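You operate a simulated robot arm through the tools that you are given. There is no shell and no other tool. Be economical: measure what you need, move in short steps, check, and stop when the job is done.

You are at the controls of a simulated robot arm. One attempt, no reset.

JOB
Turn the key off, then disconnect the battery under the black seat, black cable first.
Fine: nut loose, cable end slid right back; black done before the red is touched; shut the seat again.

It is judged by the outcome, as a careful person would: the job done as asked, and still so three seconds after it is handed in. It fails if anything else is knocked over, pushed out of place, dropped, spilled or broken.

ROBOT AND FRAMES
A 7-joint arm with a two-finger parallel gripper on a trunk, on a base that drives. Base frame: it is fixed to the floor where the robot stands at the start and does not move with it; the origin is under the middle of the robot, x ahead of it, y to its left, z up. Readings come in m, degrees, newtons and seconds.
With the tool pointing down near the work surface it reaches from about 0.1 to 0.86 m from the robot's upright axis, wherever it stands. Its first joint turns from -166.0 to 166.0 degrees. Places, roughly: beam switch [0.5, 0.2, 1]; black cable end [1, 0.6, 0.6]; black key [0.6, 0.1, 1]; black rickshaw [1.1, 0.8, 0.5]; black seat [1, 0.5, 0.7]; black thumb nut [0.9, 0.7, 0.6]; headlamp switch [0.4, 0.2, 1]; horn button [0.7, 0.3, 1.1]; indicator knob [0.7, 0.2, 1.1]; red cable end [0.9, 0.5, 0.6]; red thumb nut [0.8, 0.5, 0.6]. Payload 3.91 kg.
The tool frame sits at the grasp point between the pads (the TCP): z along the fingers, y along the line on which they close. The tips reach 0.03 m beyond it. The gripper opens to 0.11 m. The fingers are 0.02 m wide and 0.01 m thick; the gripper's body (0.048 by 0.112 m) begins 0.055 m behind the TCP.
Orientation is that of the tool frame in the base frame, as a unit quaternion [x, y, z, w]. With the fingers straight down and closing along the base's y, the tool's x points along the base's -x, its y along +y and its z along -z.

CONTROLS
- The arm moves only by the tool step_arm. Its argument "deltas" is a list that holds one entry, the list of rows, each a list of 7 numbers: the shift along the base's x, y, z in units of 100 mm (1.0 is 100 mm), then the turn, a rotation vector about the base's x, y, z in units of 180 degrees (1.0 is 180 degrees), then the finger opening in m, from 0 to 0.11. In form: [[[tx, ty, tz, wx, wy, wz, jaw], ...]]. A call has 1 to 8 rows; each row is the pose to reach, as a shift and turn from the pose commanded when the call began. A call with a number of a shift or a turn outside -1 to 1 is refused whole. Rows are played at 5 a second. More than 0.05 m and 8.6 degrees between two rows, or a gripper value outside its range, and nothing of the call is played. A pose out of reach is approached as far as the arm can. The call stops where the force on the tool passes 60 N (or 10 N more than at its start, if that is more) or the arm is blocked; 0.2 s more then pass. The fingers move at their own pace (about 0.072 m/s each) and stop on an object; they squeeze with about 40 N. The grip force told is the motor's: it shows also when the fingers shut on nothing. Time passes only in rows, and 0.2 s behind the last, so rows that repeat a pose let the fingers close. It gives the time, the measured TCP pose, the force on the tool (base axes), the opening and the grip force at its end, in the units of the frame above (readings bear some noise), with the torque about the TCP (base axes, N m) and any sound that the robot's microphone picked up.
- Cameras (640 x 400 px; columns grow to the right, rows downward): "scene" is now at [0.2258, 0.011, 1.4079]; the picture's right is [0.20, -0.98, 0.00], its down [-0.91, -0.18, -0.36] and it looks along [0.36, 0.07, -0.93] (base axes); focal length 214 px, centre (320, 200). "wrist" rides on the gripper at [0.072, 0.017, -0.103] in the tool frame; the picture's right is [-0.23, 0.97, 0.00], its down [-0.76, -0.18, -0.62] and it looks along [-0.61, -0.14, 0.78] (tool axes); focal length 222 px, centre (320, 200). There is no depth. A picture from a camera that has moved, and an enlarged one, comes with that camera's place and axes in the base frame and with its lens.
- get_image(camera): a new picture of that camera. It takes no simulated time.
- raise_lower(by): slides the trunk up (or, below 0, down) by that many m; the arm and the scene camera ride with it, the base frame stays. It gives what a move gives, with no picture.
- steer(legs): drives the robot by 1 to 6 legs, each [ahead, left, turn to the left] in m, m and degrees, along the robot's own axes; the way and the turn of a leg run together, so that a leg with both is an arc; at most 1.5 m and 180 degrees a leg. The arm and the cameras ride along, it lands a little off, and it stops where it bumps. It gives what a move gives.
- aim_head(pan, tilt): turns the head with the scene camera to pan (to the left, within 86 degrees either way) and tilt (down, from -29 to 69), counted from straight ahead of the robot. It gives what a move gives.
- zoom(camera, box): a new picture of the part [left, top, right, bottom] of that camera's present view, enlarged. It takes no simulated time.
- finish_job(): hands the job in; it is judged then, once.

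Work in short steps. Places have to be worked out from the pictures, the camera data and where the tool is seen: move nearer, look again, correct. Check each grasp and each placing, and mend what went wrong. You have 120 turns and 98 pictures in all, those below and enlarged ones among them. Open the gripper and draw the arm clear of the work before you hand the job in, unless the task says otherwise; then end with one line.

The tools are called after "Request:" as name(argument=value, ...) on one line, values as JSON. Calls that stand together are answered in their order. step_arm: Moves the arm, as the interface text tells. Its arguments: {"type":"object","properties":{"deltas":{"type":"array"}},"required":["deltas"]} The other tools are called the same way: raise_lower (by) slides the trunk up or down; steer (legs) drives the base; aim_head (pan, tilt) turns the head that bears the scene camera; get_image (camera) takes a picture; zoom (camera, box) takes an enlarged picture of a part of a camera's view; finish_job () hands the job in.

At the start:

```text
clock: 0.0
tcp_pos: [0.3286, 0.3718, 1.307]
ee_rot: [0.0, 1.0, 0.001, -0.001]
wrist_force: [-0.3, 0.1, -0.8]
moment: [-0.01, -0.02, -0.01]
gripper_width: 0.1101
finger_force: 0.0
trunk travel left (down, up): [-0.639, 0.043]
robot x, y, heading: [-0.0008, 0.0018, 0.1]
head pan, tilt: [11.3, 68.8]
```

scene: 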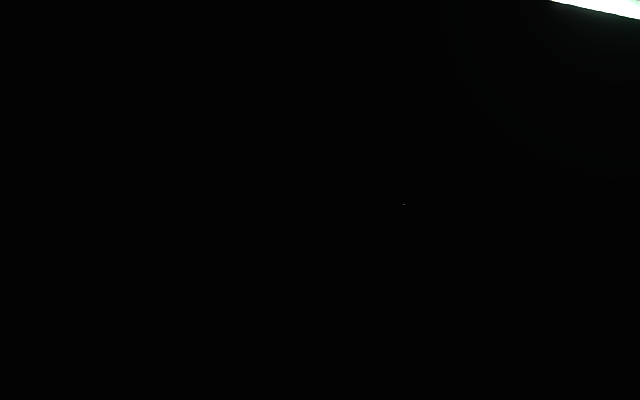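
wrist: 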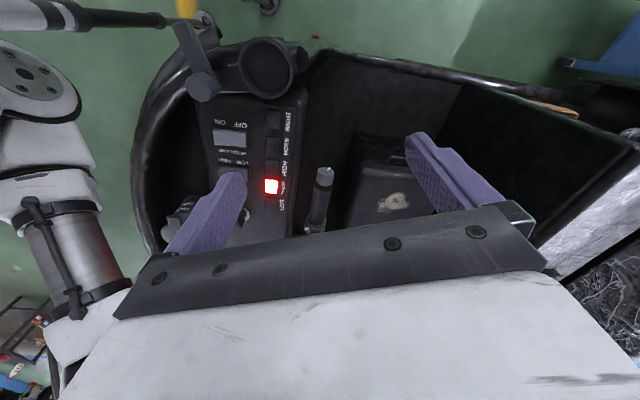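

The scene picture is dark, so the head probably looks at something very close. I turn it toward the rickshaw.

Request:
aim_head(pan=20, tilt=35)

Request:
get_image(camera="scene")

Request:
zoom(camera="wrist", box=[120, 20, 440, 240])

```text
clock: 1.0
tcp_pos: [0.3284, 0.3718, 1.3075]
ee_rot: [0.0, 1.0, -0.001, 0.0]
wrist_force: [-0.3, 0.2, 0.2]
moment: [0.04, 0.03, 0.0]
gripper_width: 0.1099
finger_force: 0.0
trunk travel left (down, up): [-0.639, 0.043]
robot x, y, heading: [-0.0015, 0.0004, -0.1]
head pan, tilt: [20.0, 35.0]
```

```text
95 pictures are left
camera scene: at [0.2537, 0.0301, 1.4515], right [0.34, -0.94, 0.0], down [-0.54, -0.2, -0.82], along [0.77, 0.28, -0.57], focal length 214 px, centre (320, 200)
```

scene: 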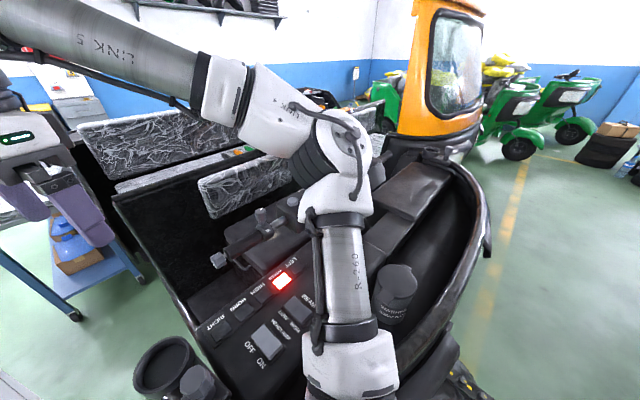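

```text
1.82 times, centred on (280, 130) of wrist
camera zoom: at [0.2572, 0.3894, 1.4093], right [0.23, 0.97, 0.0], down [0.76, -0.18, 0.62], along [0.61, -0.14, -0.78], focal length 404 px, centre (393, 327)
```

zoom: 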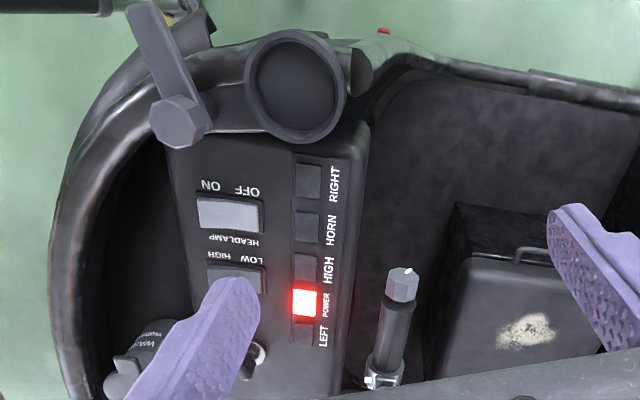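

The dash is in view; the lamp "POWER" is lit and the key seems to be near [0.56, 0.14, 1.02]. I move the gripper to the right, slightly forward, to see it with the wrist camera.

Request:
step_arm(deltas=[[[0.1, -0.4, 0, 0, 0, 0, 0.11], [0.2, -0.8, 0, 0, 0, 0, 0.11], [0.3, -1, 0, 0, 0, 0, 0.11]]])

Request:
get_image(camera="wrist")

Request:
get_image(camera="scene")

```text
clock: 1.8
tcp_pos: [0.359, 0.2736, 1.3084]
ee_rot: [0.0, 1.0, 0.0, 0.0]
wrist_force: [0.0, 0.2, 0.5]
moment: [0.02, 0.02, 0.03]
gripper_width: 0.1101
finger_force: 0.1
trunk travel left (down, up): [-0.639, 0.043]
robot x, y, heading: [-0.0016, 0.0004, -0.1]
head pan, tilt: [20.0, 35.0]
```

```text
93 pictures are left
camera wrist: at [0.2876, 0.2898, 1.4101], right [0.23, 0.97, 0.0], down [0.76, -0.18, 0.62], along [0.61, -0.14, -0.78], focal length 222 px, centre (320, 200)
```

wrist: 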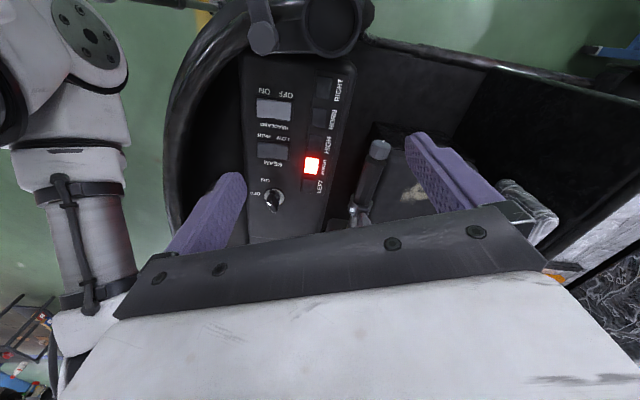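

```text
92 pictures are left
camera scene: at [0.2539, 0.0298, 1.4516], right [0.34, -0.94, 0.0], down [-0.54, -0.2, -0.82], along [0.77, 0.28, -0.57], focal length 214 px, centre (320, 200)
```

scene: 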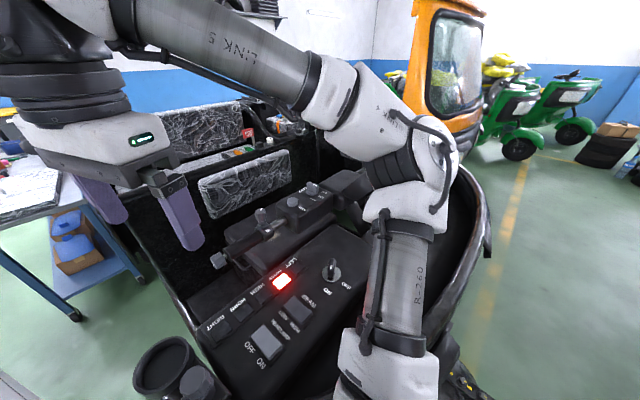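

The key is now visible in both views; I enlarge both.

Request:
zoom(camera="scene", box=[280, 235, 376, 295])

Request:
zoom(camera="wrist", box=[226, 160, 322, 220])

Request:
zoom(camera="scene", box=[180, 160, 400, 300])

```text
6.67 times, centred on (328, 265) of scene
camera zoom: at [0.2539, 0.0298, 1.4516], right [0.34, -0.94, 0.0], down [-0.54, -0.2, -0.82], along [0.77, 0.28, -0.57], focal length 1430 px, centre (267, -233)
```

zoom: 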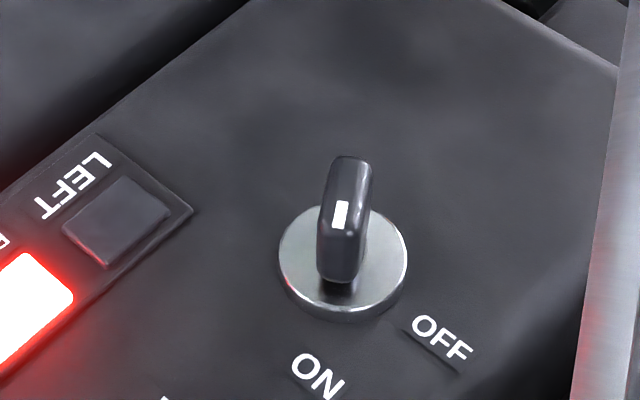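

```text
6.67 times, centred on (274, 190) of wrist
camera zoom: at [0.2876, 0.2898, 1.4101], right [0.23, 0.97, 0.0], down [0.76, -0.18, 0.62], along [0.61, -0.14, -0.78], focal length 1481 px, centre (627, 267)
```

zoom: 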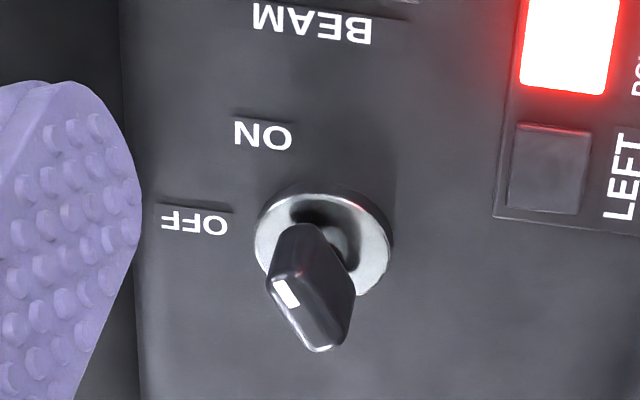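

```text
2.86 times, centred on (290, 230) of scene
camera zoom: at [0.2539, 0.0298, 1.4516], right [0.34, -0.94, 0.0], down [-0.54, -0.2, -0.82], along [0.77, 0.28, -0.57], focal length 613 px, centre (406, 114)
```

zoom: 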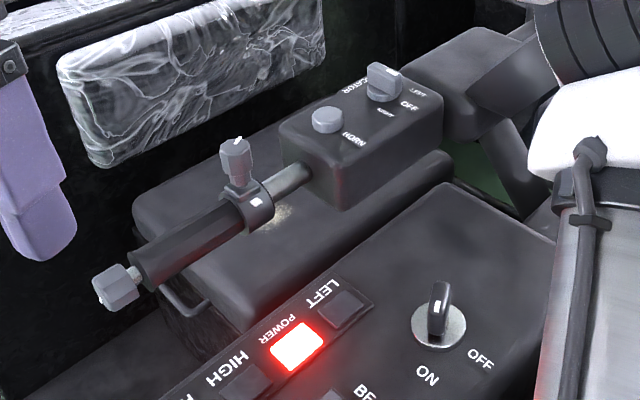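

Triangulated: the key's disc is at [0.574, 0.116, 1.0], its blade runs along x (pointing about 190°, at ON), top z≈1.042, vertical axis; OFF lies about 60° anticlockwise seen from above. I move above it, still high.

Request:
step_arm(deltas=[[[0.4, -0.25, 0, 0, 0, 0.02, 0.08], [0.8, -0.5, 0, 0, 0, 0.04, 0.06], [1.0, -0.75, 0, 0, 0, 0.056, 0.05]]])

Request:
step_arm(deltas=[[[0.4, -0.3, -0.1, 0, 0, 0, 0.05], [0.8, -0.6, -0.2, 0, 0, 0, 0.05], [1.0, -0.8, -0.5, 0, 0, 0, 0.05]]])

Request:
get_image(camera="wrist")

Request:
get_image(camera="scene")

```text
clock: 2.6
tcp_pos: [0.4603, 0.1966, 1.3072]
ee_rot: [-0.089, 0.996, 0.002, 0.0]
wrist_force: [-0.2, -0.4, -0.2]
moment: [0.0, -0.02, -0.01]
gripper_width: 0.0503
finger_force: 0.1
trunk travel left (down, up): [-0.639, 0.043]
robot x, y, heading: [0.0025, -0.0002, -0.2]
head pan, tilt: [20.0, 35.0]
```

```text
refused: row 1 steps farther than a row can; nothing moved
```

```text
88 pictures are left
camera wrist: at [0.387, 0.2007, 1.4106], right [0.05, 1.0, 0.0], down [0.78, -0.04, 0.62], along [0.62, -0.03, -0.78], focal length 222 px, centre (320, 200)
```

wrist: 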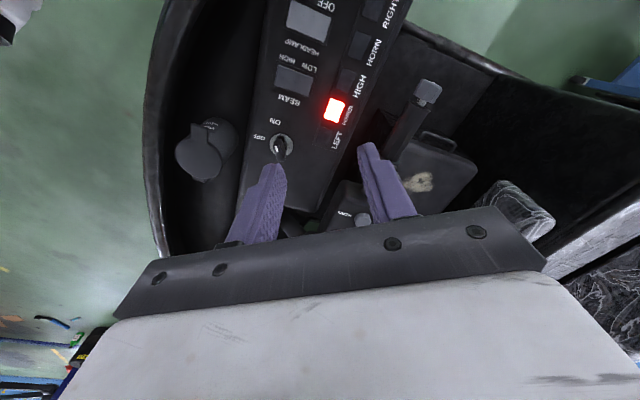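

```text
87 pictures are left
camera scene: at [0.2538, 0.0293, 1.4516], right [0.34, -0.94, 0.0], down [-0.54, -0.2, -0.82], along [0.77, 0.28, -0.57], focal length 214 px, centre (320, 200)
```

scene: 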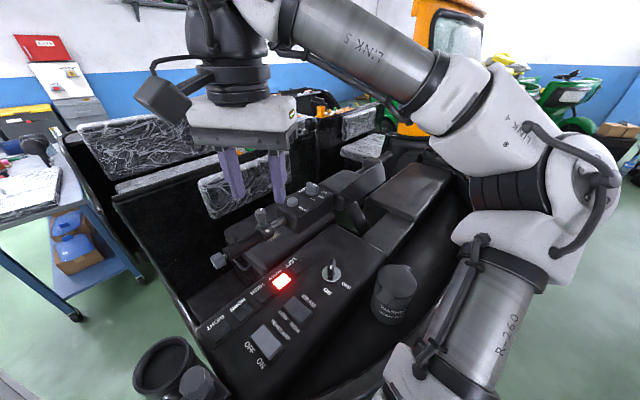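

Clear path. Moving above the key, then checking before descending.

Request:
step_arm(deltas=[[[0.37, -0.27, 0, 0, 0, 0, 0.05], [0.75, -0.54, 0, 0, 0, 0, 0.05], [1.0, -0.79, 0, 0, 0, 0, 0.05]]])

Request:
step_arm(deltas=[[[0.1, 0, -0.4, 0, 0, 0, 0.05], [0.1, 0, -0.8, 0, 0, 0, 0.05], [0.1, 0, -1, 0, 0, 0, 0.05]]])

Request:
step_arm(deltas=[[[0, 0, -0.4, 0, 0, 0, 0.05], [0, 0, -0.8, 0, 0, 0, 0.05]]])

Request:
get_image(camera="scene")

Request:
get_image(camera="wrist")

```text
clock: 3.4
tcp_pos: [0.561, 0.1181, 1.3075]
ee_rot: [-0.088, 0.996, 0.0, 0.001]
wrist_force: [-0.5, 0.2, -0.9]
moment: [0.01, -0.05, 0.02]
gripper_width: 0.0501
finger_force: 0.2
trunk travel left (down, up): [-0.639, 0.043]
robot x, y, heading: [-0.001, -0.0002, 0.1]
head pan, tilt: [20.0, 35.0]
```

```text
clock: 4.2
tcp_pos: [0.5684, 0.1199, 1.2061]
ee_rot: [-0.087, 0.996, 0.0, -0.001]
wrist_force: [0.4, 0.1, 0.3]
moment: [0.0, 0.0, -0.01]
gripper_width: 0.05
finger_force: 0.0
trunk travel left (down, up): [-0.639, 0.043]
robot x, y, heading: [-0.0027, 0.001, 0.1]
head pan, tilt: [20.0, 35.0]
```

```text
clock: 4.8
tcp_pos: [0.5694, 0.1213, 1.1282]
ee_rot: [-0.089, 0.996, 0.0, 0.0]
wrist_force: [0.2, -0.4, -0.2]
moment: [0.03, -0.01, -0.03]
gripper_width: 0.0502
finger_force: 0.0
trunk travel left (down, up): [-0.639, 0.043]
robot x, y, heading: [0.0005, -0.0026, -0.1]
head pan, tilt: [20.0, 35.0]
```

```text
86 pictures are left
camera scene: at [0.2539, 0.0301, 1.4516], right [0.34, -0.94, 0.0], down [-0.54, -0.2, -0.82], along [0.77, 0.28, -0.57], focal length 214 px, centre (320, 200)
```

scene: 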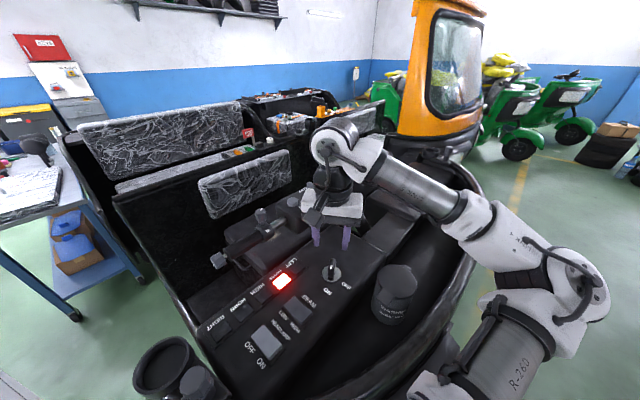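

```text
85 pictures are left
camera wrist: at [0.4964, 0.1254, 1.2305], right [0.05, 1.0, 0.0], down [0.78, -0.04, 0.62], along [0.62, -0.03, -0.78], focal length 222 px, centre (320, 200)
```

wrist: 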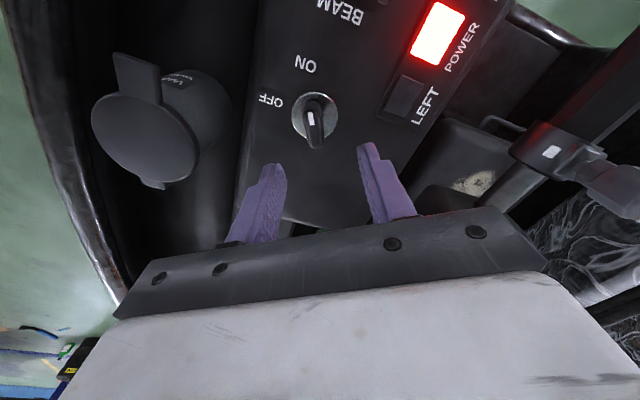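

Key centre is about 4 mm to the right of the TCP. I correct and go down so that the tips are ~1 cm above the panel, then close.

Request:
step_arm(deltas=[[[0.02, -0.04, -0.3, 0, 0, 0, 0.05], [0.02, -0.04, -0.6, 0, 0, 0, 0.05], [0.02, -0.04, -0.84, 0, 0, 0, 0.05]]])

Request:
get_image(camera="wrist")

```text
clock: 5.6
tcp_pos: [0.571, 0.1158, 1.0423]
ee_rot: [-0.088, 0.996, 0.0, 0.0]
wrist_force: [1.2, -0.9, -0.4]
moment: [-0.01, 0.01, 0.02]
gripper_width: 0.05
finger_force: 0.1
trunk travel left (down, up): [-0.639, 0.043]
robot x, y, heading: [0.0034, -0.0024, -0.0]
head pan, tilt: [20.0, 35.0]
```

```text
84 pictures are left
camera wrist: at [0.4984, 0.1197, 1.1453], right [0.05, 1.0, 0.0], down [0.78, -0.04, 0.62], along [0.62, -0.03, -0.78], focal length 222 px, centre (320, 200)
```

wrist: 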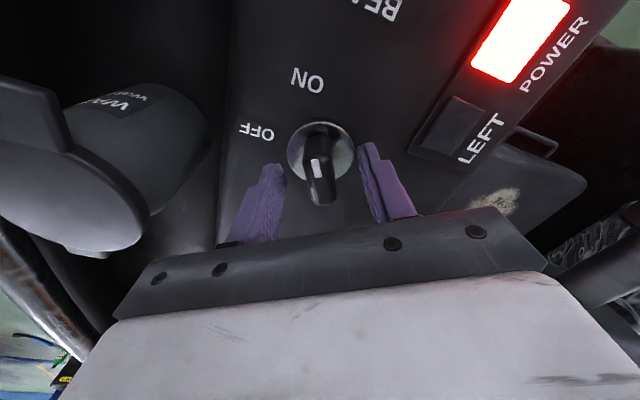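

The key sits between the fingers. Closing.

Request:
step_arm(deltas=[[[0, 0, 0, 0, 0, 0, 0.02], [0, 0, 0, 0, 0, 0, 0.0], [0, 0, 0, 0, 0, 0, 0.0], [0, 0, 0, 0, 0, 0, 0.0]]])

Request:
get_image(camera="wrist")

```text
clock: 6.6
tcp_pos: [0.5712, 0.1159, 1.0424]
ee_rot: [-0.089, 0.996, 0.0, 0.001]
wrist_force: [-5.9, 5.0, -7.3]
moment: [0.35, -0.19, -0.05]
gripper_width: 0.0159
finger_force: 44.8
trunk travel left (down, up): [-0.639, 0.043]
robot x, y, heading: [-0.003, -0.0036, 0.3]
head pan, tilt: [20.0, 35.0]
```

```text
83 pictures are left
camera wrist: at [0.4979, 0.1205, 1.1454], right [0.05, 1.0, 0.0], down [0.78, -0.04, 0.62], along [0.62, -0.03, -0.78], focal length 222 px, centre (320, 200)
```

wrist: 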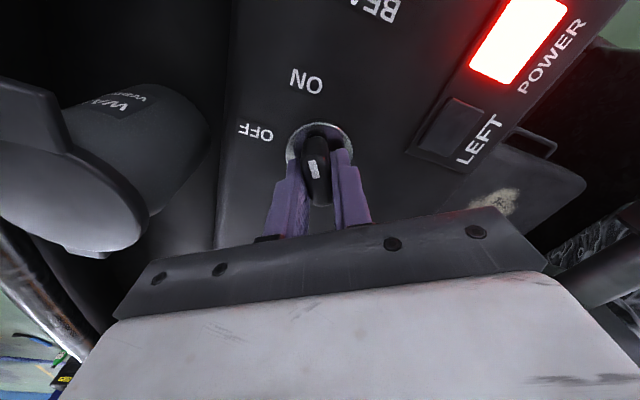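

Key held (16 mm). Turning anticlockwise toward OFF, first half.

Request:
step_arm(deltas=[[[0, 0, 0, 0, 0, 0.04, 0], [0, -0.01, 0, 0, 0, 0.08, 0], [0, -0.01, 0, 0, 0, 0.12, 0], [0.01, -0.015, 0, 0, 0, 0.166, 0]]])

Request:
get_image(camera="wrist")

```text
clock: 7.6
tcp_pos: [0.5708, 0.1166, 1.0427]
ee_rot: [-0.345, 0.939, 0.0, 0.0]
wrist_force: [-13.5, 31.3, -11.3]
moment: [-0.52, 0.2, -0.06]
gripper_width: 0.016
finger_force: 44.8
trunk travel left (down, up): [-0.639, 0.043]
robot x, y, heading: [0.0012, -0.0012, 0.1]
head pan, tilt: [20.0, 35.0]
```

```text
82 pictures are left
camera wrist: at [0.5056, 0.0835, 1.1455], right [-0.46, 0.89, 0.0], down [0.7, 0.36, 0.62], along [0.55, 0.29, -0.78], focal length 222 px, centre (320, 200)
```

wrist: 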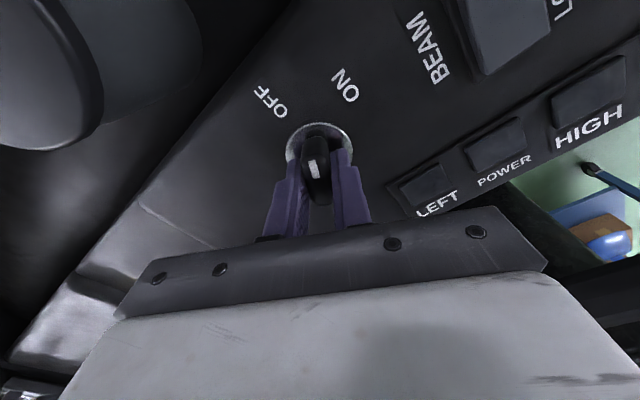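

The POWER lamp went out; the key is midway. I continue to OFF, relieving the sideways force a little.

Request:
step_arm(deltas=[[[0, 0.02, 0, 0, 0, 0.04, 0], [0, 0.025, 0, 0, 0, 0.08, 0], [0, 0.025, 0, 0, 0, 0.12, 0], [0, 0.025, 0, 0, 0, 0.16, 0]]])

Request:
get_image(camera="wrist")

```text
clock: 8.6
tcp_pos: [0.5697, 0.1172, 1.0437]
ee_rot: [-0.566, 0.825, 0.0, -0.001]
wrist_force: [-32.1, 21.0, -28.0]
moment: [0.2, -0.25, -1.19]
gripper_width: 0.0159
finger_force: 45.0
trunk travel left (down, up): [-0.639, 0.043]
robot x, y, heading: [0.0016, -0.002, 0.1]
head pan, tilt: [20.0, 35.0]
```

```text
81 pictures are left
camera wrist: at [0.5292, 0.0569, 1.1457], right [-0.83, 0.56, 0.0], down [0.44, 0.65, 0.62], along [0.35, 0.51, -0.78], focal length 222 px, centre (320, 200)
```

wrist: 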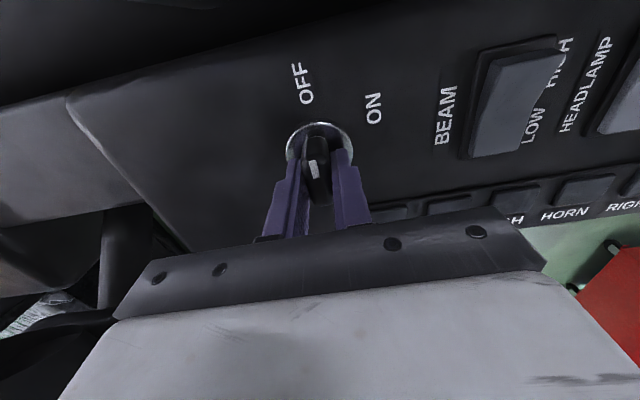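

The key points at OFF and the torque (-1.2 N m) shows its stop. I open and lift straight up.

Request:
step_arm(deltas=[[[0, 0, 0, 0, 0, 0, 0.05], [0, 0, 0, 0, 0, 0, 0.05], [0, 0, 0.4, 0, 0, 0, 0.05], [0, 0, 0.8, 0, 0, 0, 0.05], [0, 0, 1.0, 0, 0, 0, 0.05]]])

Request:
zoom(camera="wrist", box=[200, 20, 480, 195])

Request:
zoom(camera="scene", box=[160, 160, 416, 320])

```text
clock: 9.8
tcp_pos: [0.5721, 0.1142, 1.143]
ee_rot: [-0.564, 0.826, 0.0, 0.0]
wrist_force: [0.4, -0.1, -1.0]
moment: [0.02, 0.03, 0.03]
gripper_width: 0.0501
finger_force: 0.1
trunk travel left (down, up): [-0.639, 0.043]
robot x, y, heading: [0.0023, 0.0, -0.3]
head pan, tilt: [20.0, 35.0]
```

```text
2.29 times, centred on (340, 108) of wrist
camera zoom: at [0.5308, 0.0533, 1.2456], right [-0.83, 0.56, 0.0], down [0.44, 0.65, 0.62], along [0.35, 0.51, -0.78], focal length 508 px, centre (274, 411)
```

zoom: 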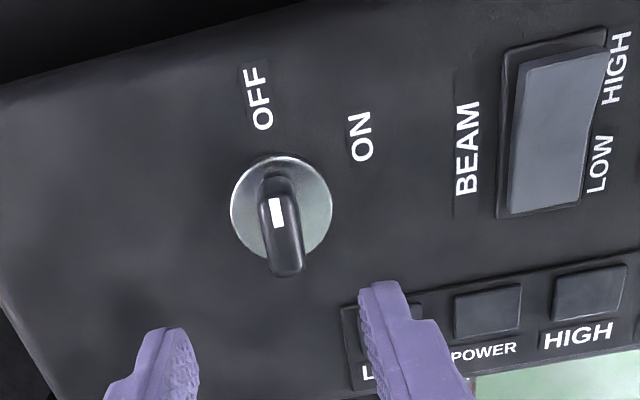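

```text
2.50 times, centred on (288, 240) of scene
camera zoom: at [0.2534, 0.0302, 1.4516], right [0.34, -0.94, 0.0], down [-0.54, -0.2, -0.82], along [0.77, 0.28, -0.57], focal length 536 px, centre (400, 100)
```

zoom: 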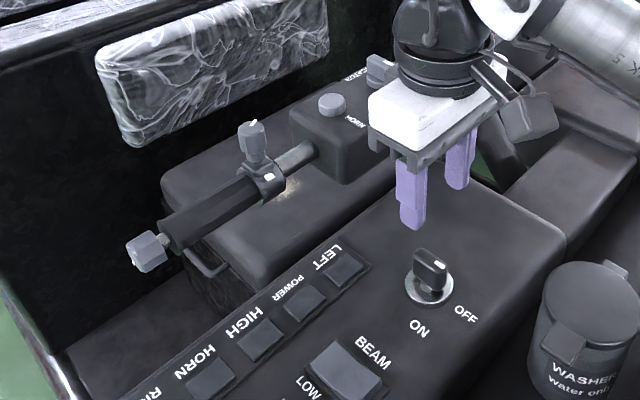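

Key is at OFF, lamp dark. Now I lift the arm and look around toward the seat and the left side for a standing place.

Request:
step_arm(deltas=[[[0, 0, 0.45, 0, 0, -0.04, 0.05], [-0.1, 0, 0.9, 0, 0, -0.08, 0.05], [-0.3, 0, 1.0, 0, 0, -0.12, 0.05], [-0.6, 0.2, 1.0, 0, 0, -0.16, 0.05], [-0.9, 0.4, 1.0, 0, 0, -0.2, 0.05]]])

Request:
aim_head(pan=50, tilt=35)

Request:
get_image(camera="scene")

```text
clock: 11.0
tcp_pos: [0.4823, 0.1547, 1.2402]
ee_rot: [-0.281, 0.96, 0.0, 0.0]
wrist_force: [0.2, -0.6, 0.5]
moment: [0.03, -0.02, -0.04]
gripper_width: 0.05
finger_force: 0.2
trunk travel left (down, up): [-0.639, 0.043]
robot x, y, heading: [0.0026, 0.0003, 0.2]
head pan, tilt: [20.0, 35.0]
```

```text
clock: 11.9
tcp_pos: [0.4828, 0.154, 1.2405]
ee_rot: [-0.282, 0.959, 0.0, 0.0]
wrist_force: [-0.4, 0.5, 0.3]
moment: [0.01, 0.06, 0.0]
gripper_width: 0.0501
finger_force: 0.3
trunk travel left (down, up): [-0.639, 0.043]
robot x, y, heading: [-0.0002, 0.0034, -0.0]
head pan, tilt: [50.0, 35.0]
```

```text
78 pictures are left
camera scene: at [0.2277, 0.0674, 1.4516], right [0.77, -0.64, 0.0], down [-0.37, -0.44, -0.82], along [0.53, 0.63, -0.57], focal length 214 px, centre (320, 200)
```

scene: 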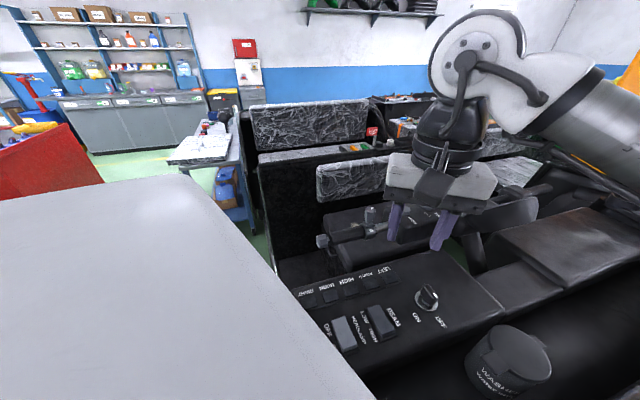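

A large grey surface blocks the lower-left; I look further left and also lower to understand it.

Request:
aim_head(pan=85, tilt=30)

Request:
get_image(camera="scene")

Request:
aim_head(pan=-50, tilt=35)

Request:
get_image(camera="scene")

```text
clock: 12.9
tcp_pos: [0.482, 0.1536, 1.24]
ee_rot: [-0.282, 0.959, 0.0, 0.001]
wrist_force: [-0.6, -0.1, 0.0]
moment: [0.02, 0.01, -0.01]
gripper_width: 0.0502
finger_force: 0.0
trunk travel left (down, up): [-0.639, 0.043]
robot x, y, heading: [-0.0006, 0.0035, -0.3]
head pan, tilt: [85.0, 30.0]
```

```text
77 pictures are left
camera scene: at [0.179, 0.0901, 1.4594], right [1.0, -0.09, 0.0], down [-0.04, -0.5, -0.87], along [0.08, 0.86, -0.5], focal length 214 px, centre (320, 200)
```

scene: 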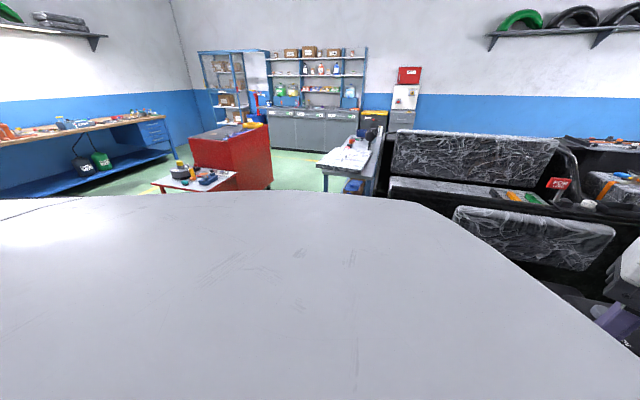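

```text
clock: 15.1
tcp_pos: [0.4835, 0.1545, 1.2406]
ee_rot: [-0.283, 0.959, 0.0, -0.001]
wrist_force: [1.0, 0.9, -0.6]
moment: [0.0, 0.02, 0.02]
gripper_width: 0.0497
finger_force: 0.1
trunk travel left (down, up): [-0.639, 0.043]
robot x, y, heading: [0.0008, 0.0016, -0.1]
head pan, tilt: [-50.0, 35.0]
```

```text
76 pictures are left
camera scene: at [0.2276, -0.0674, 1.4516], right [-0.77, -0.64, 0.0], down [-0.37, 0.44, -0.82], along [0.53, -0.63, -0.57], focal length 214 px, centre (320, 200)
```

scene: 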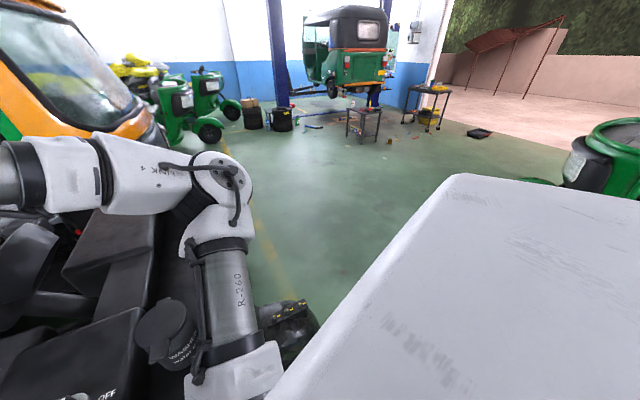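

The grey surface is the robot's own torso, so the left is free floor. The rickshaw's right side runs along roughly +y, slanting away; I'll go back to the initial-like arm pose, then drive left to be beside the seat.

Request:
step_arm(deltas=[[[-0.3, 0.3, 0.2, 0, 0, -0.04, 0.05], [-0.6, 0.6, 0.4, 0, 0, -0.08, 0.05], [-0.9, 0.9, 0.6, 0, 0, -0.12, 0.05], [-1.0, 1.0, 0.8, 0, 0, -0.16, 0.05], [-1.0, 1.0, 0.8, 0, 0, -0.181, 0.05]]])

Request:
step_arm(deltas=[[[-0.2, 0.4, 0, 0, 0, 0, 0.05], [-0.5, 0.8, 0, 0, 0, 0, 0.05], [-0.8, 1.0, 0, 0, 0, 0, 0.05]]])

Request:
raise_lower(by=0.04)

Request:
aim_head(pan=30, tilt=40)

Request:
get_image(camera="scene")

```text
clock: 16.3
tcp_pos: [0.382, 0.2543, 1.32]
ee_rot: [-0.001, 1.0, 0.002, -0.001]
wrist_force: [0.2, -1.2, 0.0]
moment: [-0.01, -0.01, 0.0]
gripper_width: 0.05
finger_force: 0.0
trunk travel left (down, up): [-0.639, 0.043]
robot x, y, heading: [0.0015, -0.0, 0.0]
head pan, tilt: [-50.0, 35.0]
```

```text
clock: 17.1
tcp_pos: [0.3012, 0.3548, 1.3131]
ee_rot: [-0.001, 1.0, 0.001, -0.001]
wrist_force: [-0.1, 0.1, 0.6]
moment: [-0.01, 0.0, 0.0]
gripper_width: 0.05
finger_force: 0.1
out of reach, approached as far as the arm can: row 1, 2, 3
trunk travel left (down, up): [-0.639, 0.043]
robot x, y, heading: [0.003, -0.0004, 0.3]
head pan, tilt: [-50.0, 35.0]
```

```text
clock: 17.9
tcp_pos: [0.302, 0.3548, 1.3533]
ee_rot: [-0.001, 1.0, 0.002, -0.002]
wrist_force: [0.4, -0.3, -0.5]
moment: [0.0, 0.01, -0.03]
gripper_width: 0.0502
finger_force: 0.1
trunk travel left (down, up): [-0.679, 0.003]
robot x, y, heading: [-0.0029, -0.001, -0.1]
head pan, tilt: [-50.0, 35.0]
```

```text
clock: 19.5
tcp_pos: [0.3014, 0.354, 1.3539]
ee_rot: [-0.002, 1.0, 0.002, -0.001]
wrist_force: [0.3, 0.1, -0.7]
moment: [0.0, -0.05, 0.01]
gripper_width: 0.05
finger_force: 0.0
trunk travel left (down, up): [-0.679, 0.003]
robot x, y, heading: [0.0002, -0.0016, -0.2]
head pan, tilt: [30.0, 40.0]
```

```text
75 pictures are left
camera scene: at [0.2447, 0.0425, 1.4841], right [0.5, -0.87, 0.0], down [-0.56, -0.32, -0.77], along [0.66, 0.38, -0.64], focal length 214 px, centre (320, 200)
```

scene: 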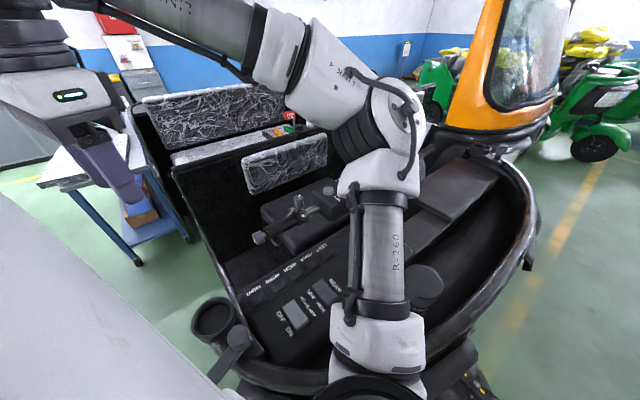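

A mirror/handle sits around [0.29, 0.3, 1.0], close to the robot's left-front. So I back off first, then go left, then look.

Request:
steer(legs=[[-0.3, 0, 0], [0, 0.8, 0]])

Request:
aim_head(pan=-10, tilt=40)

Request:
get_image(camera="scene")

Request:
get_image(camera="wrist")

```text
clock: 27.7
tcp_pos: [0.0183, 1.1528, 1.3529]
ee_rot: [0.005, 1.0, 0.002, -0.002]
wrist_force: [-0.1, 0.9, 0.3]
moment: [-0.01, 0.01, 0.01]
gripper_width: 0.0504
finger_force: 0.0
trunk travel left (down, up): [-0.679, 0.003]
robot x, y, heading: [-0.292, 0.802, -0.5]
head pan, tilt: [30.0, 40.0]
```

```text
clock: 28.8
tcp_pos: [0.0174, 1.1505, 1.3526]
ee_rot: [0.005, 1.0, 0.002, -0.001]
wrist_force: [0.0, 0.6, 1.0]
moment: [-0.01, -0.02, -0.02]
gripper_width: 0.0502
finger_force: 0.1
trunk travel left (down, up): [-0.679, 0.003]
robot x, y, heading: [-0.2888, 0.7997, -0.8]
head pan, tilt: [-10.0, 40.0]
```

```text
74 pictures are left
camera scene: at [-0.0344, 0.7833, 1.4841], right [-0.18, -0.98, 0.0], down [-0.63, 0.12, -0.77], along [0.75, -0.14, -0.64], focal length 214 px, centre (320, 200)
```

scene: 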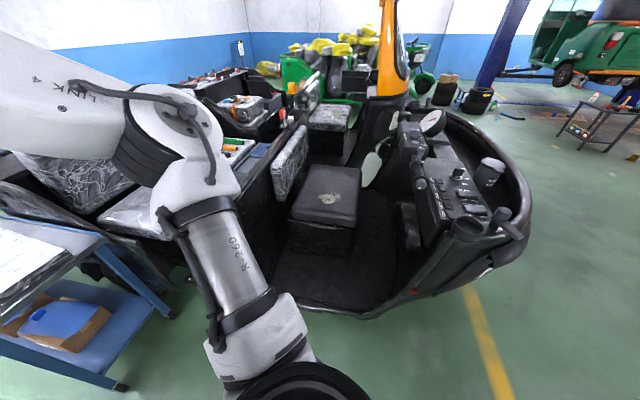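

```text
73 pictures are left
camera wrist: at [-0.054, 1.1697, 1.4559], right [0.24, 0.97, 0.0], down [0.76, -0.19, 0.62], along [0.6, -0.14, -0.78], focal length 222 px, centre (320, 200)
```

wrist: 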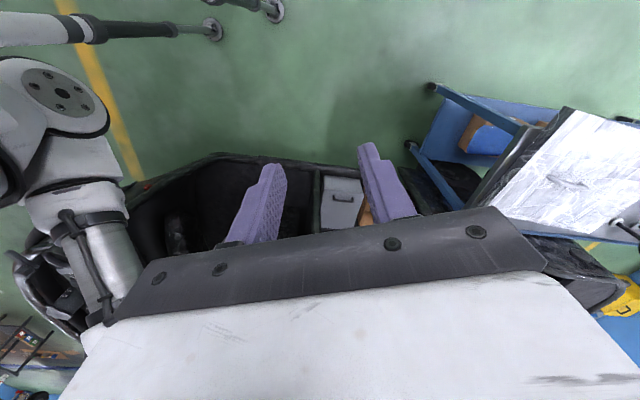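

Excellent view of the seat box. I enlarge it.

Request:
zoom(camera="scene", box=[256, 120, 416, 220])

Request:
zoom(camera="scene", box=[220, 90, 560, 310])

```text
4.00 times, centred on (336, 170) of scene
camera zoom: at [-0.0344, 0.7833, 1.4841], right [-0.18, -0.98, 0.0], down [-0.63, 0.12, -0.77], along [0.75, -0.14, -0.64], focal length 858 px, centre (256, 320)
```

zoom: 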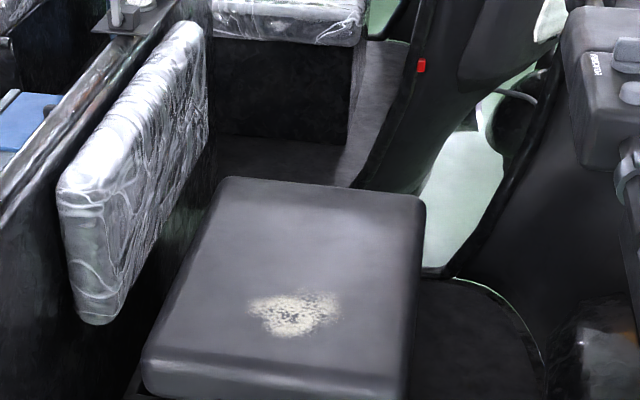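

```text
1.82 times, centred on (390, 200) of scene
camera zoom: at [-0.0344, 0.7833, 1.4841], right [-0.18, -0.98, 0.0], down [-0.63, 0.12, -0.77], along [0.75, -0.14, -0.64], focal length 390 px, centre (193, 200)
```

zoom: 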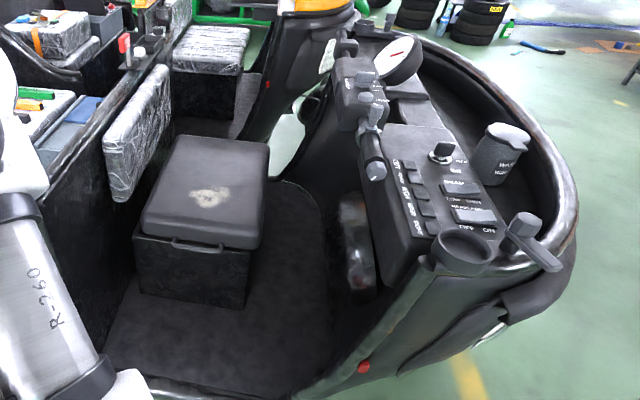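

The handle loop is on the near (robot-side) face of the lid at ≈[0.71, 0.63, 0.67]; hinge is on the far side; the rickshaw's side faces about -19°. I drive to face it, keeping ≥0.4 m from the sill, then check clearance.

Request:
steer(legs=[[0.1, 0, -18], [0.28, 0.1, 0]])

Request:
aim_head(pan=0, tilt=55)

Request:
get_image(camera="scene")

Request:
get_image(camera="wrist")

```text
clock: 31.9
tcp_pos: [0.5061, 1.0316, 1.3529]
ee_rot: [0.158, 0.987, 0.003, -0.002]
wrist_force: [0.5, -0.9, -0.4]
moment: [0.04, 0.01, 0.0]
gripper_width: 0.0501
finger_force: 0.0
trunk travel left (down, up): [-0.679, 0.003]
robot x, y, heading: [0.1046, 0.7953, -18.1]
head pan, tilt: [-10.0, 40.0]
```

```text
clock: 32.6
tcp_pos: [0.5052, 1.0322, 1.3533]
ee_rot: [0.159, 0.987, 0.002, -0.002]
wrist_force: [0.2, 0.3, -0.2]
moment: [-0.02, -0.02, -0.03]
gripper_width: 0.0504
finger_force: 0.0
trunk travel left (down, up): [-0.679, 0.003]
robot x, y, heading: [0.1066, 0.7911, -18.5]
head pan, tilt: [0.0, 55.0]
```

```text
70 pictures are left
camera scene: at [0.3381, 0.7144, 1.4634], right [-0.32, -0.95, 0.0], down [-0.78, 0.26, -0.57], along [0.54, -0.18, -0.82], focal length 214 px, centre (320, 200)
```

scene: 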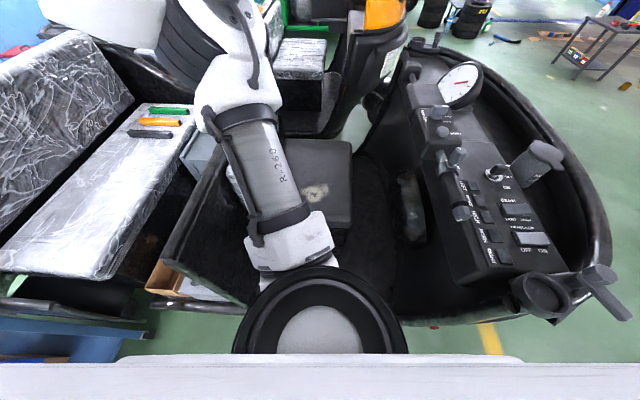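

```text
69 pictures are left
camera wrist: at [0.4429, 1.0709, 1.4559], right [0.52, 0.85, 0.0], down [0.67, -0.41, 0.62], along [0.53, -0.32, -0.78], focal length 222 px, centre (320, 200)
```

wrist: 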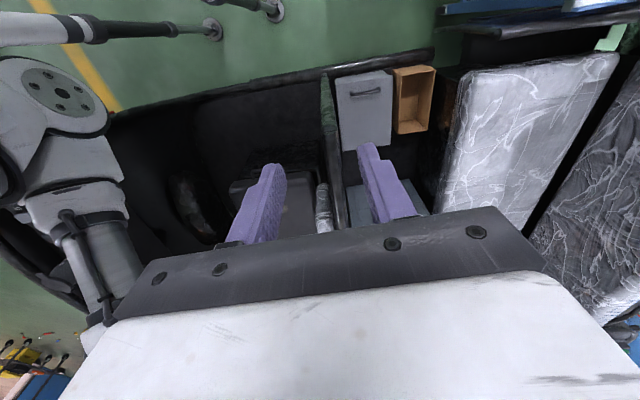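

The torso front is about 0.1 m from the sill, good. I swing the gripper over to the front of the seat while still high, to see where the elbow goes relative to the handlebar and mirror.

Request:
step_arm(deltas=[[[0.05, -0.45, -0.1, 0, 0, 0, 0.05], [0.1, -0.9, -0.2, 0, 0, 0, 0.05], [0.1, -1.0, -0.3, 0, 0, 0, 0.05]]])

Request:
step_arm(deltas=[[[0.05, -0.45, -0.1, 0, 0, 0, 0.05], [0.1, -0.9, -0.2, 0, 0, 0, 0.05], [0.1, -1.0, -0.3, 0, 0, 0, 0.05]]])

Request:
step_arm(deltas=[[[0.05, -0.45, -0.1, 0, 0, 0, 0.05], [0.1, -0.9, -0.2, 0, 0, 0, 0.05], [0.1, -1.0, -0.5, 0, 0, 0, 0.05]]])

Request:
get_image(camera="scene")

Request:
get_image(camera="wrist")

```text
clock: 33.4
tcp_pos: [0.5154, 0.9301, 1.3236]
ee_rot: [0.158, 0.987, 0.002, -0.001]
wrist_force: [-0.5, -0.3, -1.5]
moment: [-0.03, 0.0, 0.0]
gripper_width: 0.0502
finger_force: 0.1
trunk travel left (down, up): [-0.679, 0.003]
robot x, y, heading: [0.1065, 0.7948, -18.5]
head pan, tilt: [0.0, 55.0]
```

```text
clock: 34.2
tcp_pos: [0.5269, 0.8326, 1.2929]
ee_rot: [0.158, 0.987, 0.002, -0.001]
wrist_force: [-0.4, 0.0, 0.0]
moment: [0.0, -0.02, 0.03]
gripper_width: 0.0499
finger_force: 0.0
trunk travel left (down, up): [-0.679, 0.003]
robot x, y, heading: [0.1082, 0.7932, -18.3]
head pan, tilt: [0.0, 55.0]
```

```text
clock: 35.0
tcp_pos: [0.5378, 0.7333, 1.2426]
ee_rot: [0.156, 0.988, 0.002, -0.002]
wrist_force: [0.3, -0.9, 0.2]
moment: [-0.03, -0.02, 0.03]
gripper_width: 0.0502
finger_force: 0.1
trunk travel left (down, up): [-0.679, 0.003]
robot x, y, heading: [0.109, 0.7896, -18.3]
head pan, tilt: [0.0, 55.0]
```

```text
68 pictures are left
camera scene: at [0.339, 0.7142, 1.4632], right [-0.31, -0.95, 0.0], down [-0.78, 0.26, -0.57], along [0.54, -0.18, -0.82], focal length 214 px, centre (320, 200)
```

scene: 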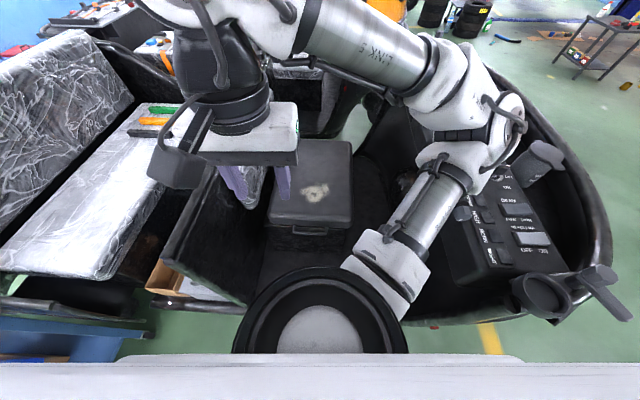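

```text
67 pictures are left
camera wrist: at [0.4745, 0.771, 1.3451], right [0.52, 0.85, 0.0], down [0.67, -0.41, 0.62], along [0.53, -0.32, -0.79], focal length 222 px, centre (320, 200)
```

wrist: 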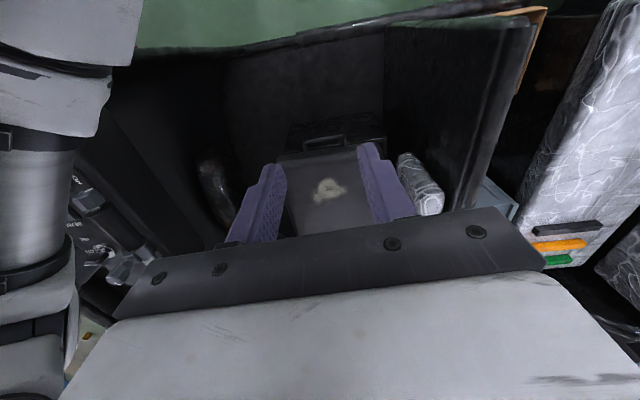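

The elbow hangs right over the handlebar, so lowering here would be risky. I move the base 0.25 m to the left and slightly ahead, then bring the gripper back over the seat front.

Request:
steer(legs=[[0.0, 0.25, 0], [0.05, 0, 0]])

Request:
step_arm(deltas=[[[0, -0.45, 0, 0, 0, 0, 0.05], [0, -0.9, 0, 0, 0, 0, 0.05]]])

Request:
step_arm(deltas=[[[0, -0.45, 0, 0, 0, 0, 0.05], [0, -0.9, 0, 0, 0, 0, 0.05]]])

Request:
step_arm(deltas=[[[-0.2, -0.3, -0.1, 0, 0, 0, 0.05], [-0.4, -0.6, -0.2, 0, 0, 0, 0.05], [-0.5, -0.9, -0.3, 0, 0, 0, 0.05]]])

Request:
get_image(camera="scene")

```text
clock: 38.1
tcp_pos: [0.6436, 0.9656, 1.2429]
ee_rot: [0.155, 0.988, 0.003, -0.001]
wrist_force: [-0.1, 0.3, 0.7]
moment: [0.0, -0.04, -0.02]
gripper_width: 0.05
finger_force: 0.1
trunk travel left (down, up): [-0.679, 0.003]
robot x, y, heading: [0.2169, 1.0194, -18.0]
head pan, tilt: [0.0, 55.0]
stopped in leg 2: the robot was blocked; the commanded pose is now the measured one
```

```text
clock: 38.7
tcp_pos: [0.6454, 0.8745, 1.2431]
ee_rot: [0.156, 0.988, 0.002, -0.002]
wrist_force: [-0.2, 0.8, -0.9]
moment: [0.01, 0.0, 0.0]
gripper_width: 0.05
finger_force: 0.0
trunk travel left (down, up): [-0.679, 0.003]
robot x, y, heading: [0.2151, 1.0185, -17.8]
head pan, tilt: [0.0, 55.0]
```

```text
clock: 39.3
tcp_pos: [0.6474, 0.7831, 1.2427]
ee_rot: [0.155, 0.988, 0.002, -0.002]
wrist_force: [1.1, -0.6, -0.1]
moment: [-0.02, -0.04, 0.0]
gripper_width: 0.0502
finger_force: 0.0
trunk travel left (down, up): [-0.679, 0.003]
robot x, y, heading: [0.2149, 1.0214, -18.0]
head pan, tilt: [0.0, 55.0]
```

```text
clock: 40.1
tcp_pos: [0.5957, 0.6932, 1.212]
ee_rot: [0.155, 0.988, 0.003, -0.002]
wrist_force: [0.3, -0.3, -0.1]
moment: [-0.02, -0.02, 0.03]
gripper_width: 0.0503
finger_force: 0.0
trunk travel left (down, up): [-0.679, 0.003]
robot x, y, heading: [0.2151, 1.0159, -17.8]
head pan, tilt: [0.0, 55.0]
```

```text
66 pictures are left
camera scene: at [0.4468, 0.9452, 1.4634], right [-0.31, -0.95, 0.0], down [-0.78, 0.25, -0.57], along [0.55, -0.18, -0.82], focal length 214 px, centre (320, 200)
```

scene: 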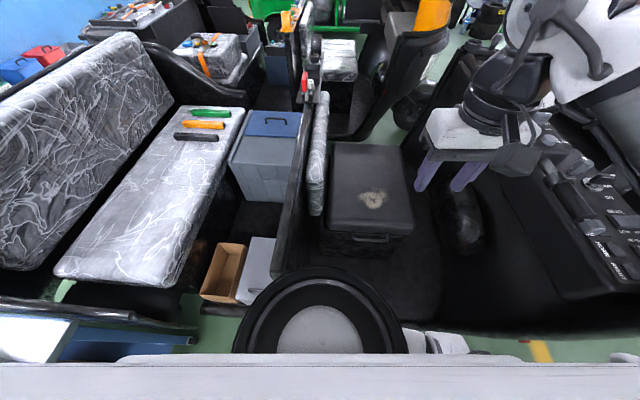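

The base touched the sill, so I back off 1.5 cm. The seat and handle are now fully visible; enlarge.

Request:
steer(legs=[[-0.015, 0, 0]])

Request:
zoom(camera="scene", box=[296, 130, 424, 270])

Request:
get_image(camera="wrist")

```text
clock: 40.9
tcp_pos: [0.5805, 0.6977, 1.2129]
ee_rot: [0.156, 0.988, 0.003, -0.001]
wrist_force: [-1.7, 0.1, 0.3]
moment: [-0.01, -0.03, -0.02]
gripper_width: 0.0501
finger_force: 0.0
trunk travel left (down, up): [-0.679, 0.003]
robot x, y, heading: [0.202, 1.0256, -18.2]
head pan, tilt: [0.0, 55.0]
```

```text
2.86 times, centred on (360, 200) of scene
camera zoom: at [0.432, 0.9504, 1.4636], right [-0.31, -0.95, 0.0], down [-0.78, 0.25, -0.57], along [0.55, -0.18, -0.82], focal length 613 px, centre (206, 200)
```

zoom: 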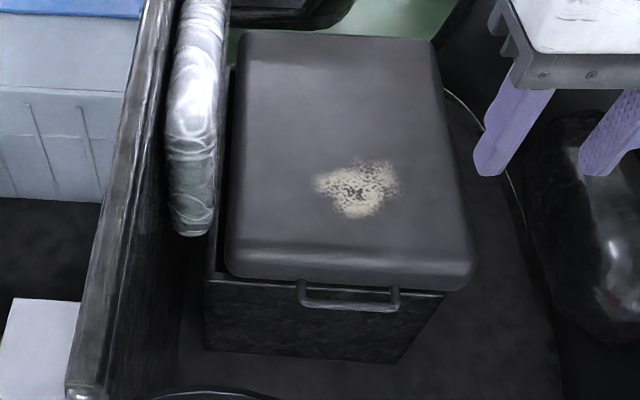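

```text
64 pictures are left
camera wrist: at [0.519, 0.7369, 1.3156], right [0.52, 0.86, 0.0], down [0.67, -0.41, 0.62], along [0.53, -0.32, -0.79], focal length 222 px, centre (320, 200)
```

wrist: 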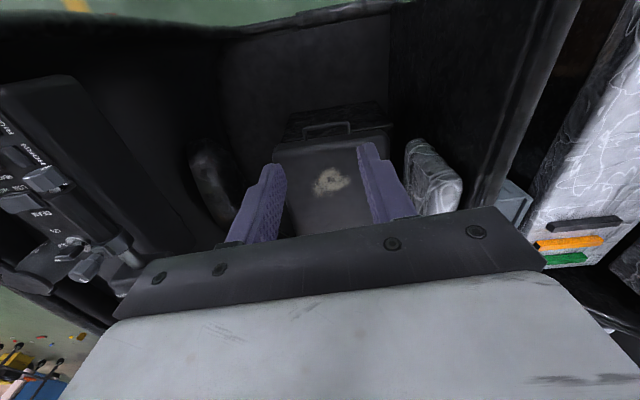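

The handle is around [0.75, 0.62, 0.6]. I lower the gripper in front of the seat in steps, checking the elbow.

Request:
step_arm(deltas=[[[0, 0, -0.45, 0, 0, 0, 0.05], [0, 0, -0.9, 0, 0, 0, 0.05], [0, 0, -1, 0, 0, 0, 0.05]]])

Request:
get_image(camera="scene")

```text
clock: 41.7
tcp_pos: [0.5825, 0.6987, 1.1125]
ee_rot: [0.156, 0.988, 0.003, -0.002]
wrist_force: [0.1, -0.6, -0.6]
moment: [0.0, -0.01, 0.03]
gripper_width: 0.05
finger_force: 0.0
trunk travel left (down, up): [-0.679, 0.003]
robot x, y, heading: [0.2079, 1.0221, -17.9]
head pan, tilt: [0.0, 55.0]
```

```text
63 pictures are left
camera scene: at [0.4329, 0.9502, 1.4634], right [-0.31, -0.95, 0.0], down [-0.78, 0.25, -0.57], along [0.55, -0.18, -0.82], focal length 214 px, centre (320, 200)
```

scene: 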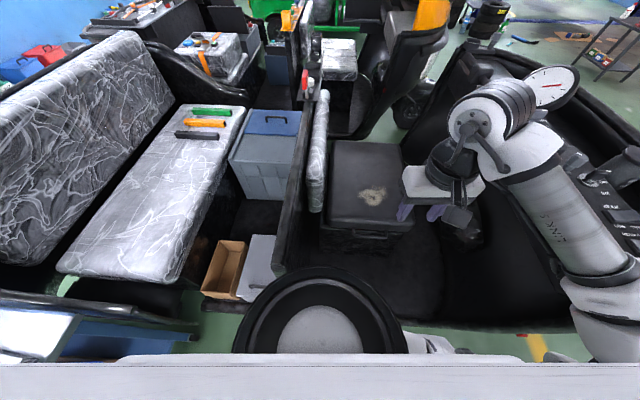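

Elbow is now over the open doorway, well away from handlebar and mirror. Lower further and look with the wrist camera.

Request:
step_arm(deltas=[[[0, 0, -0.45, 0, 0, 0, 0.05], [0, 0, -0.9, 0, 0, 0, 0.05], [0, 0, -1, 0, 0, 0, 0.05]]])

Request:
step_arm(deltas=[[[0, 0, -0.45, 0, 0, 0, 0.05], [0, 0, -0.9, 0, 0, 0, 0.05], [0, 0, -1, 0, 0, 0, 0.05]]])

Request:
get_image(camera="scene")

Request:
get_image(camera="wrist")

```text
clock: 42.5
tcp_pos: [0.5814, 0.6978, 1.0106]
ee_rot: [0.156, 0.988, 0.003, -0.003]
wrist_force: [-0.4, 1.0, 1.0]
moment: [-0.02, 0.03, -0.03]
gripper_width: 0.05
finger_force: 0.0
trunk travel left (down, up): [-0.679, 0.003]
robot x, y, heading: [0.2005, 1.0243, -18.1]
head pan, tilt: [0.0, 55.0]
```

```text
clock: 43.3
tcp_pos: [0.5829, 0.6976, 0.9106]
ee_rot: [0.155, 0.988, 0.003, -0.001]
wrist_force: [-0.2, 1.2, 0.7]
moment: [0.0, 0.0, -0.01]
gripper_width: 0.0502
finger_force: 0.1
trunk travel left (down, up): [-0.679, 0.003]
robot x, y, heading: [0.2005, 1.0252, -18.0]
head pan, tilt: [0.0, 55.0]
```

```text
62 pictures are left
camera scene: at [0.4329, 0.9502, 1.4634], right [-0.31, -0.95, 0.0], down [-0.78, 0.25, -0.57], along [0.55, -0.18, -0.82], focal length 214 px, centre (320, 200)
```

scene: 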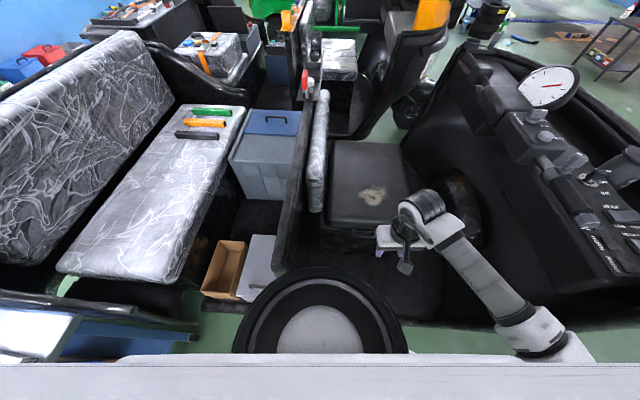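

```text
61 pictures are left
camera wrist: at [0.5201, 0.7365, 1.0135], right [0.52, 0.86, 0.0], down [0.67, -0.41, 0.62], along [0.53, -0.32, -0.79], focal length 222 px, centre (320, 200)
```

wrist: 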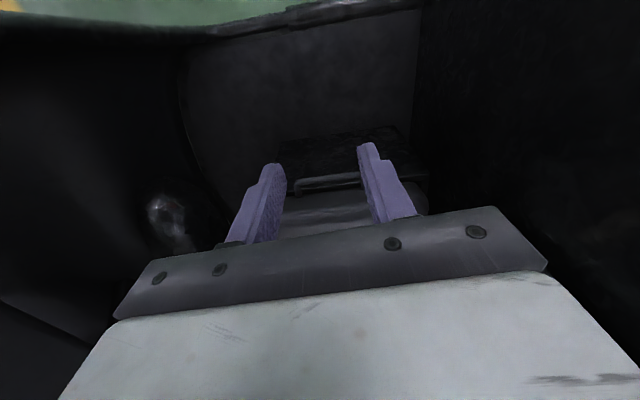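

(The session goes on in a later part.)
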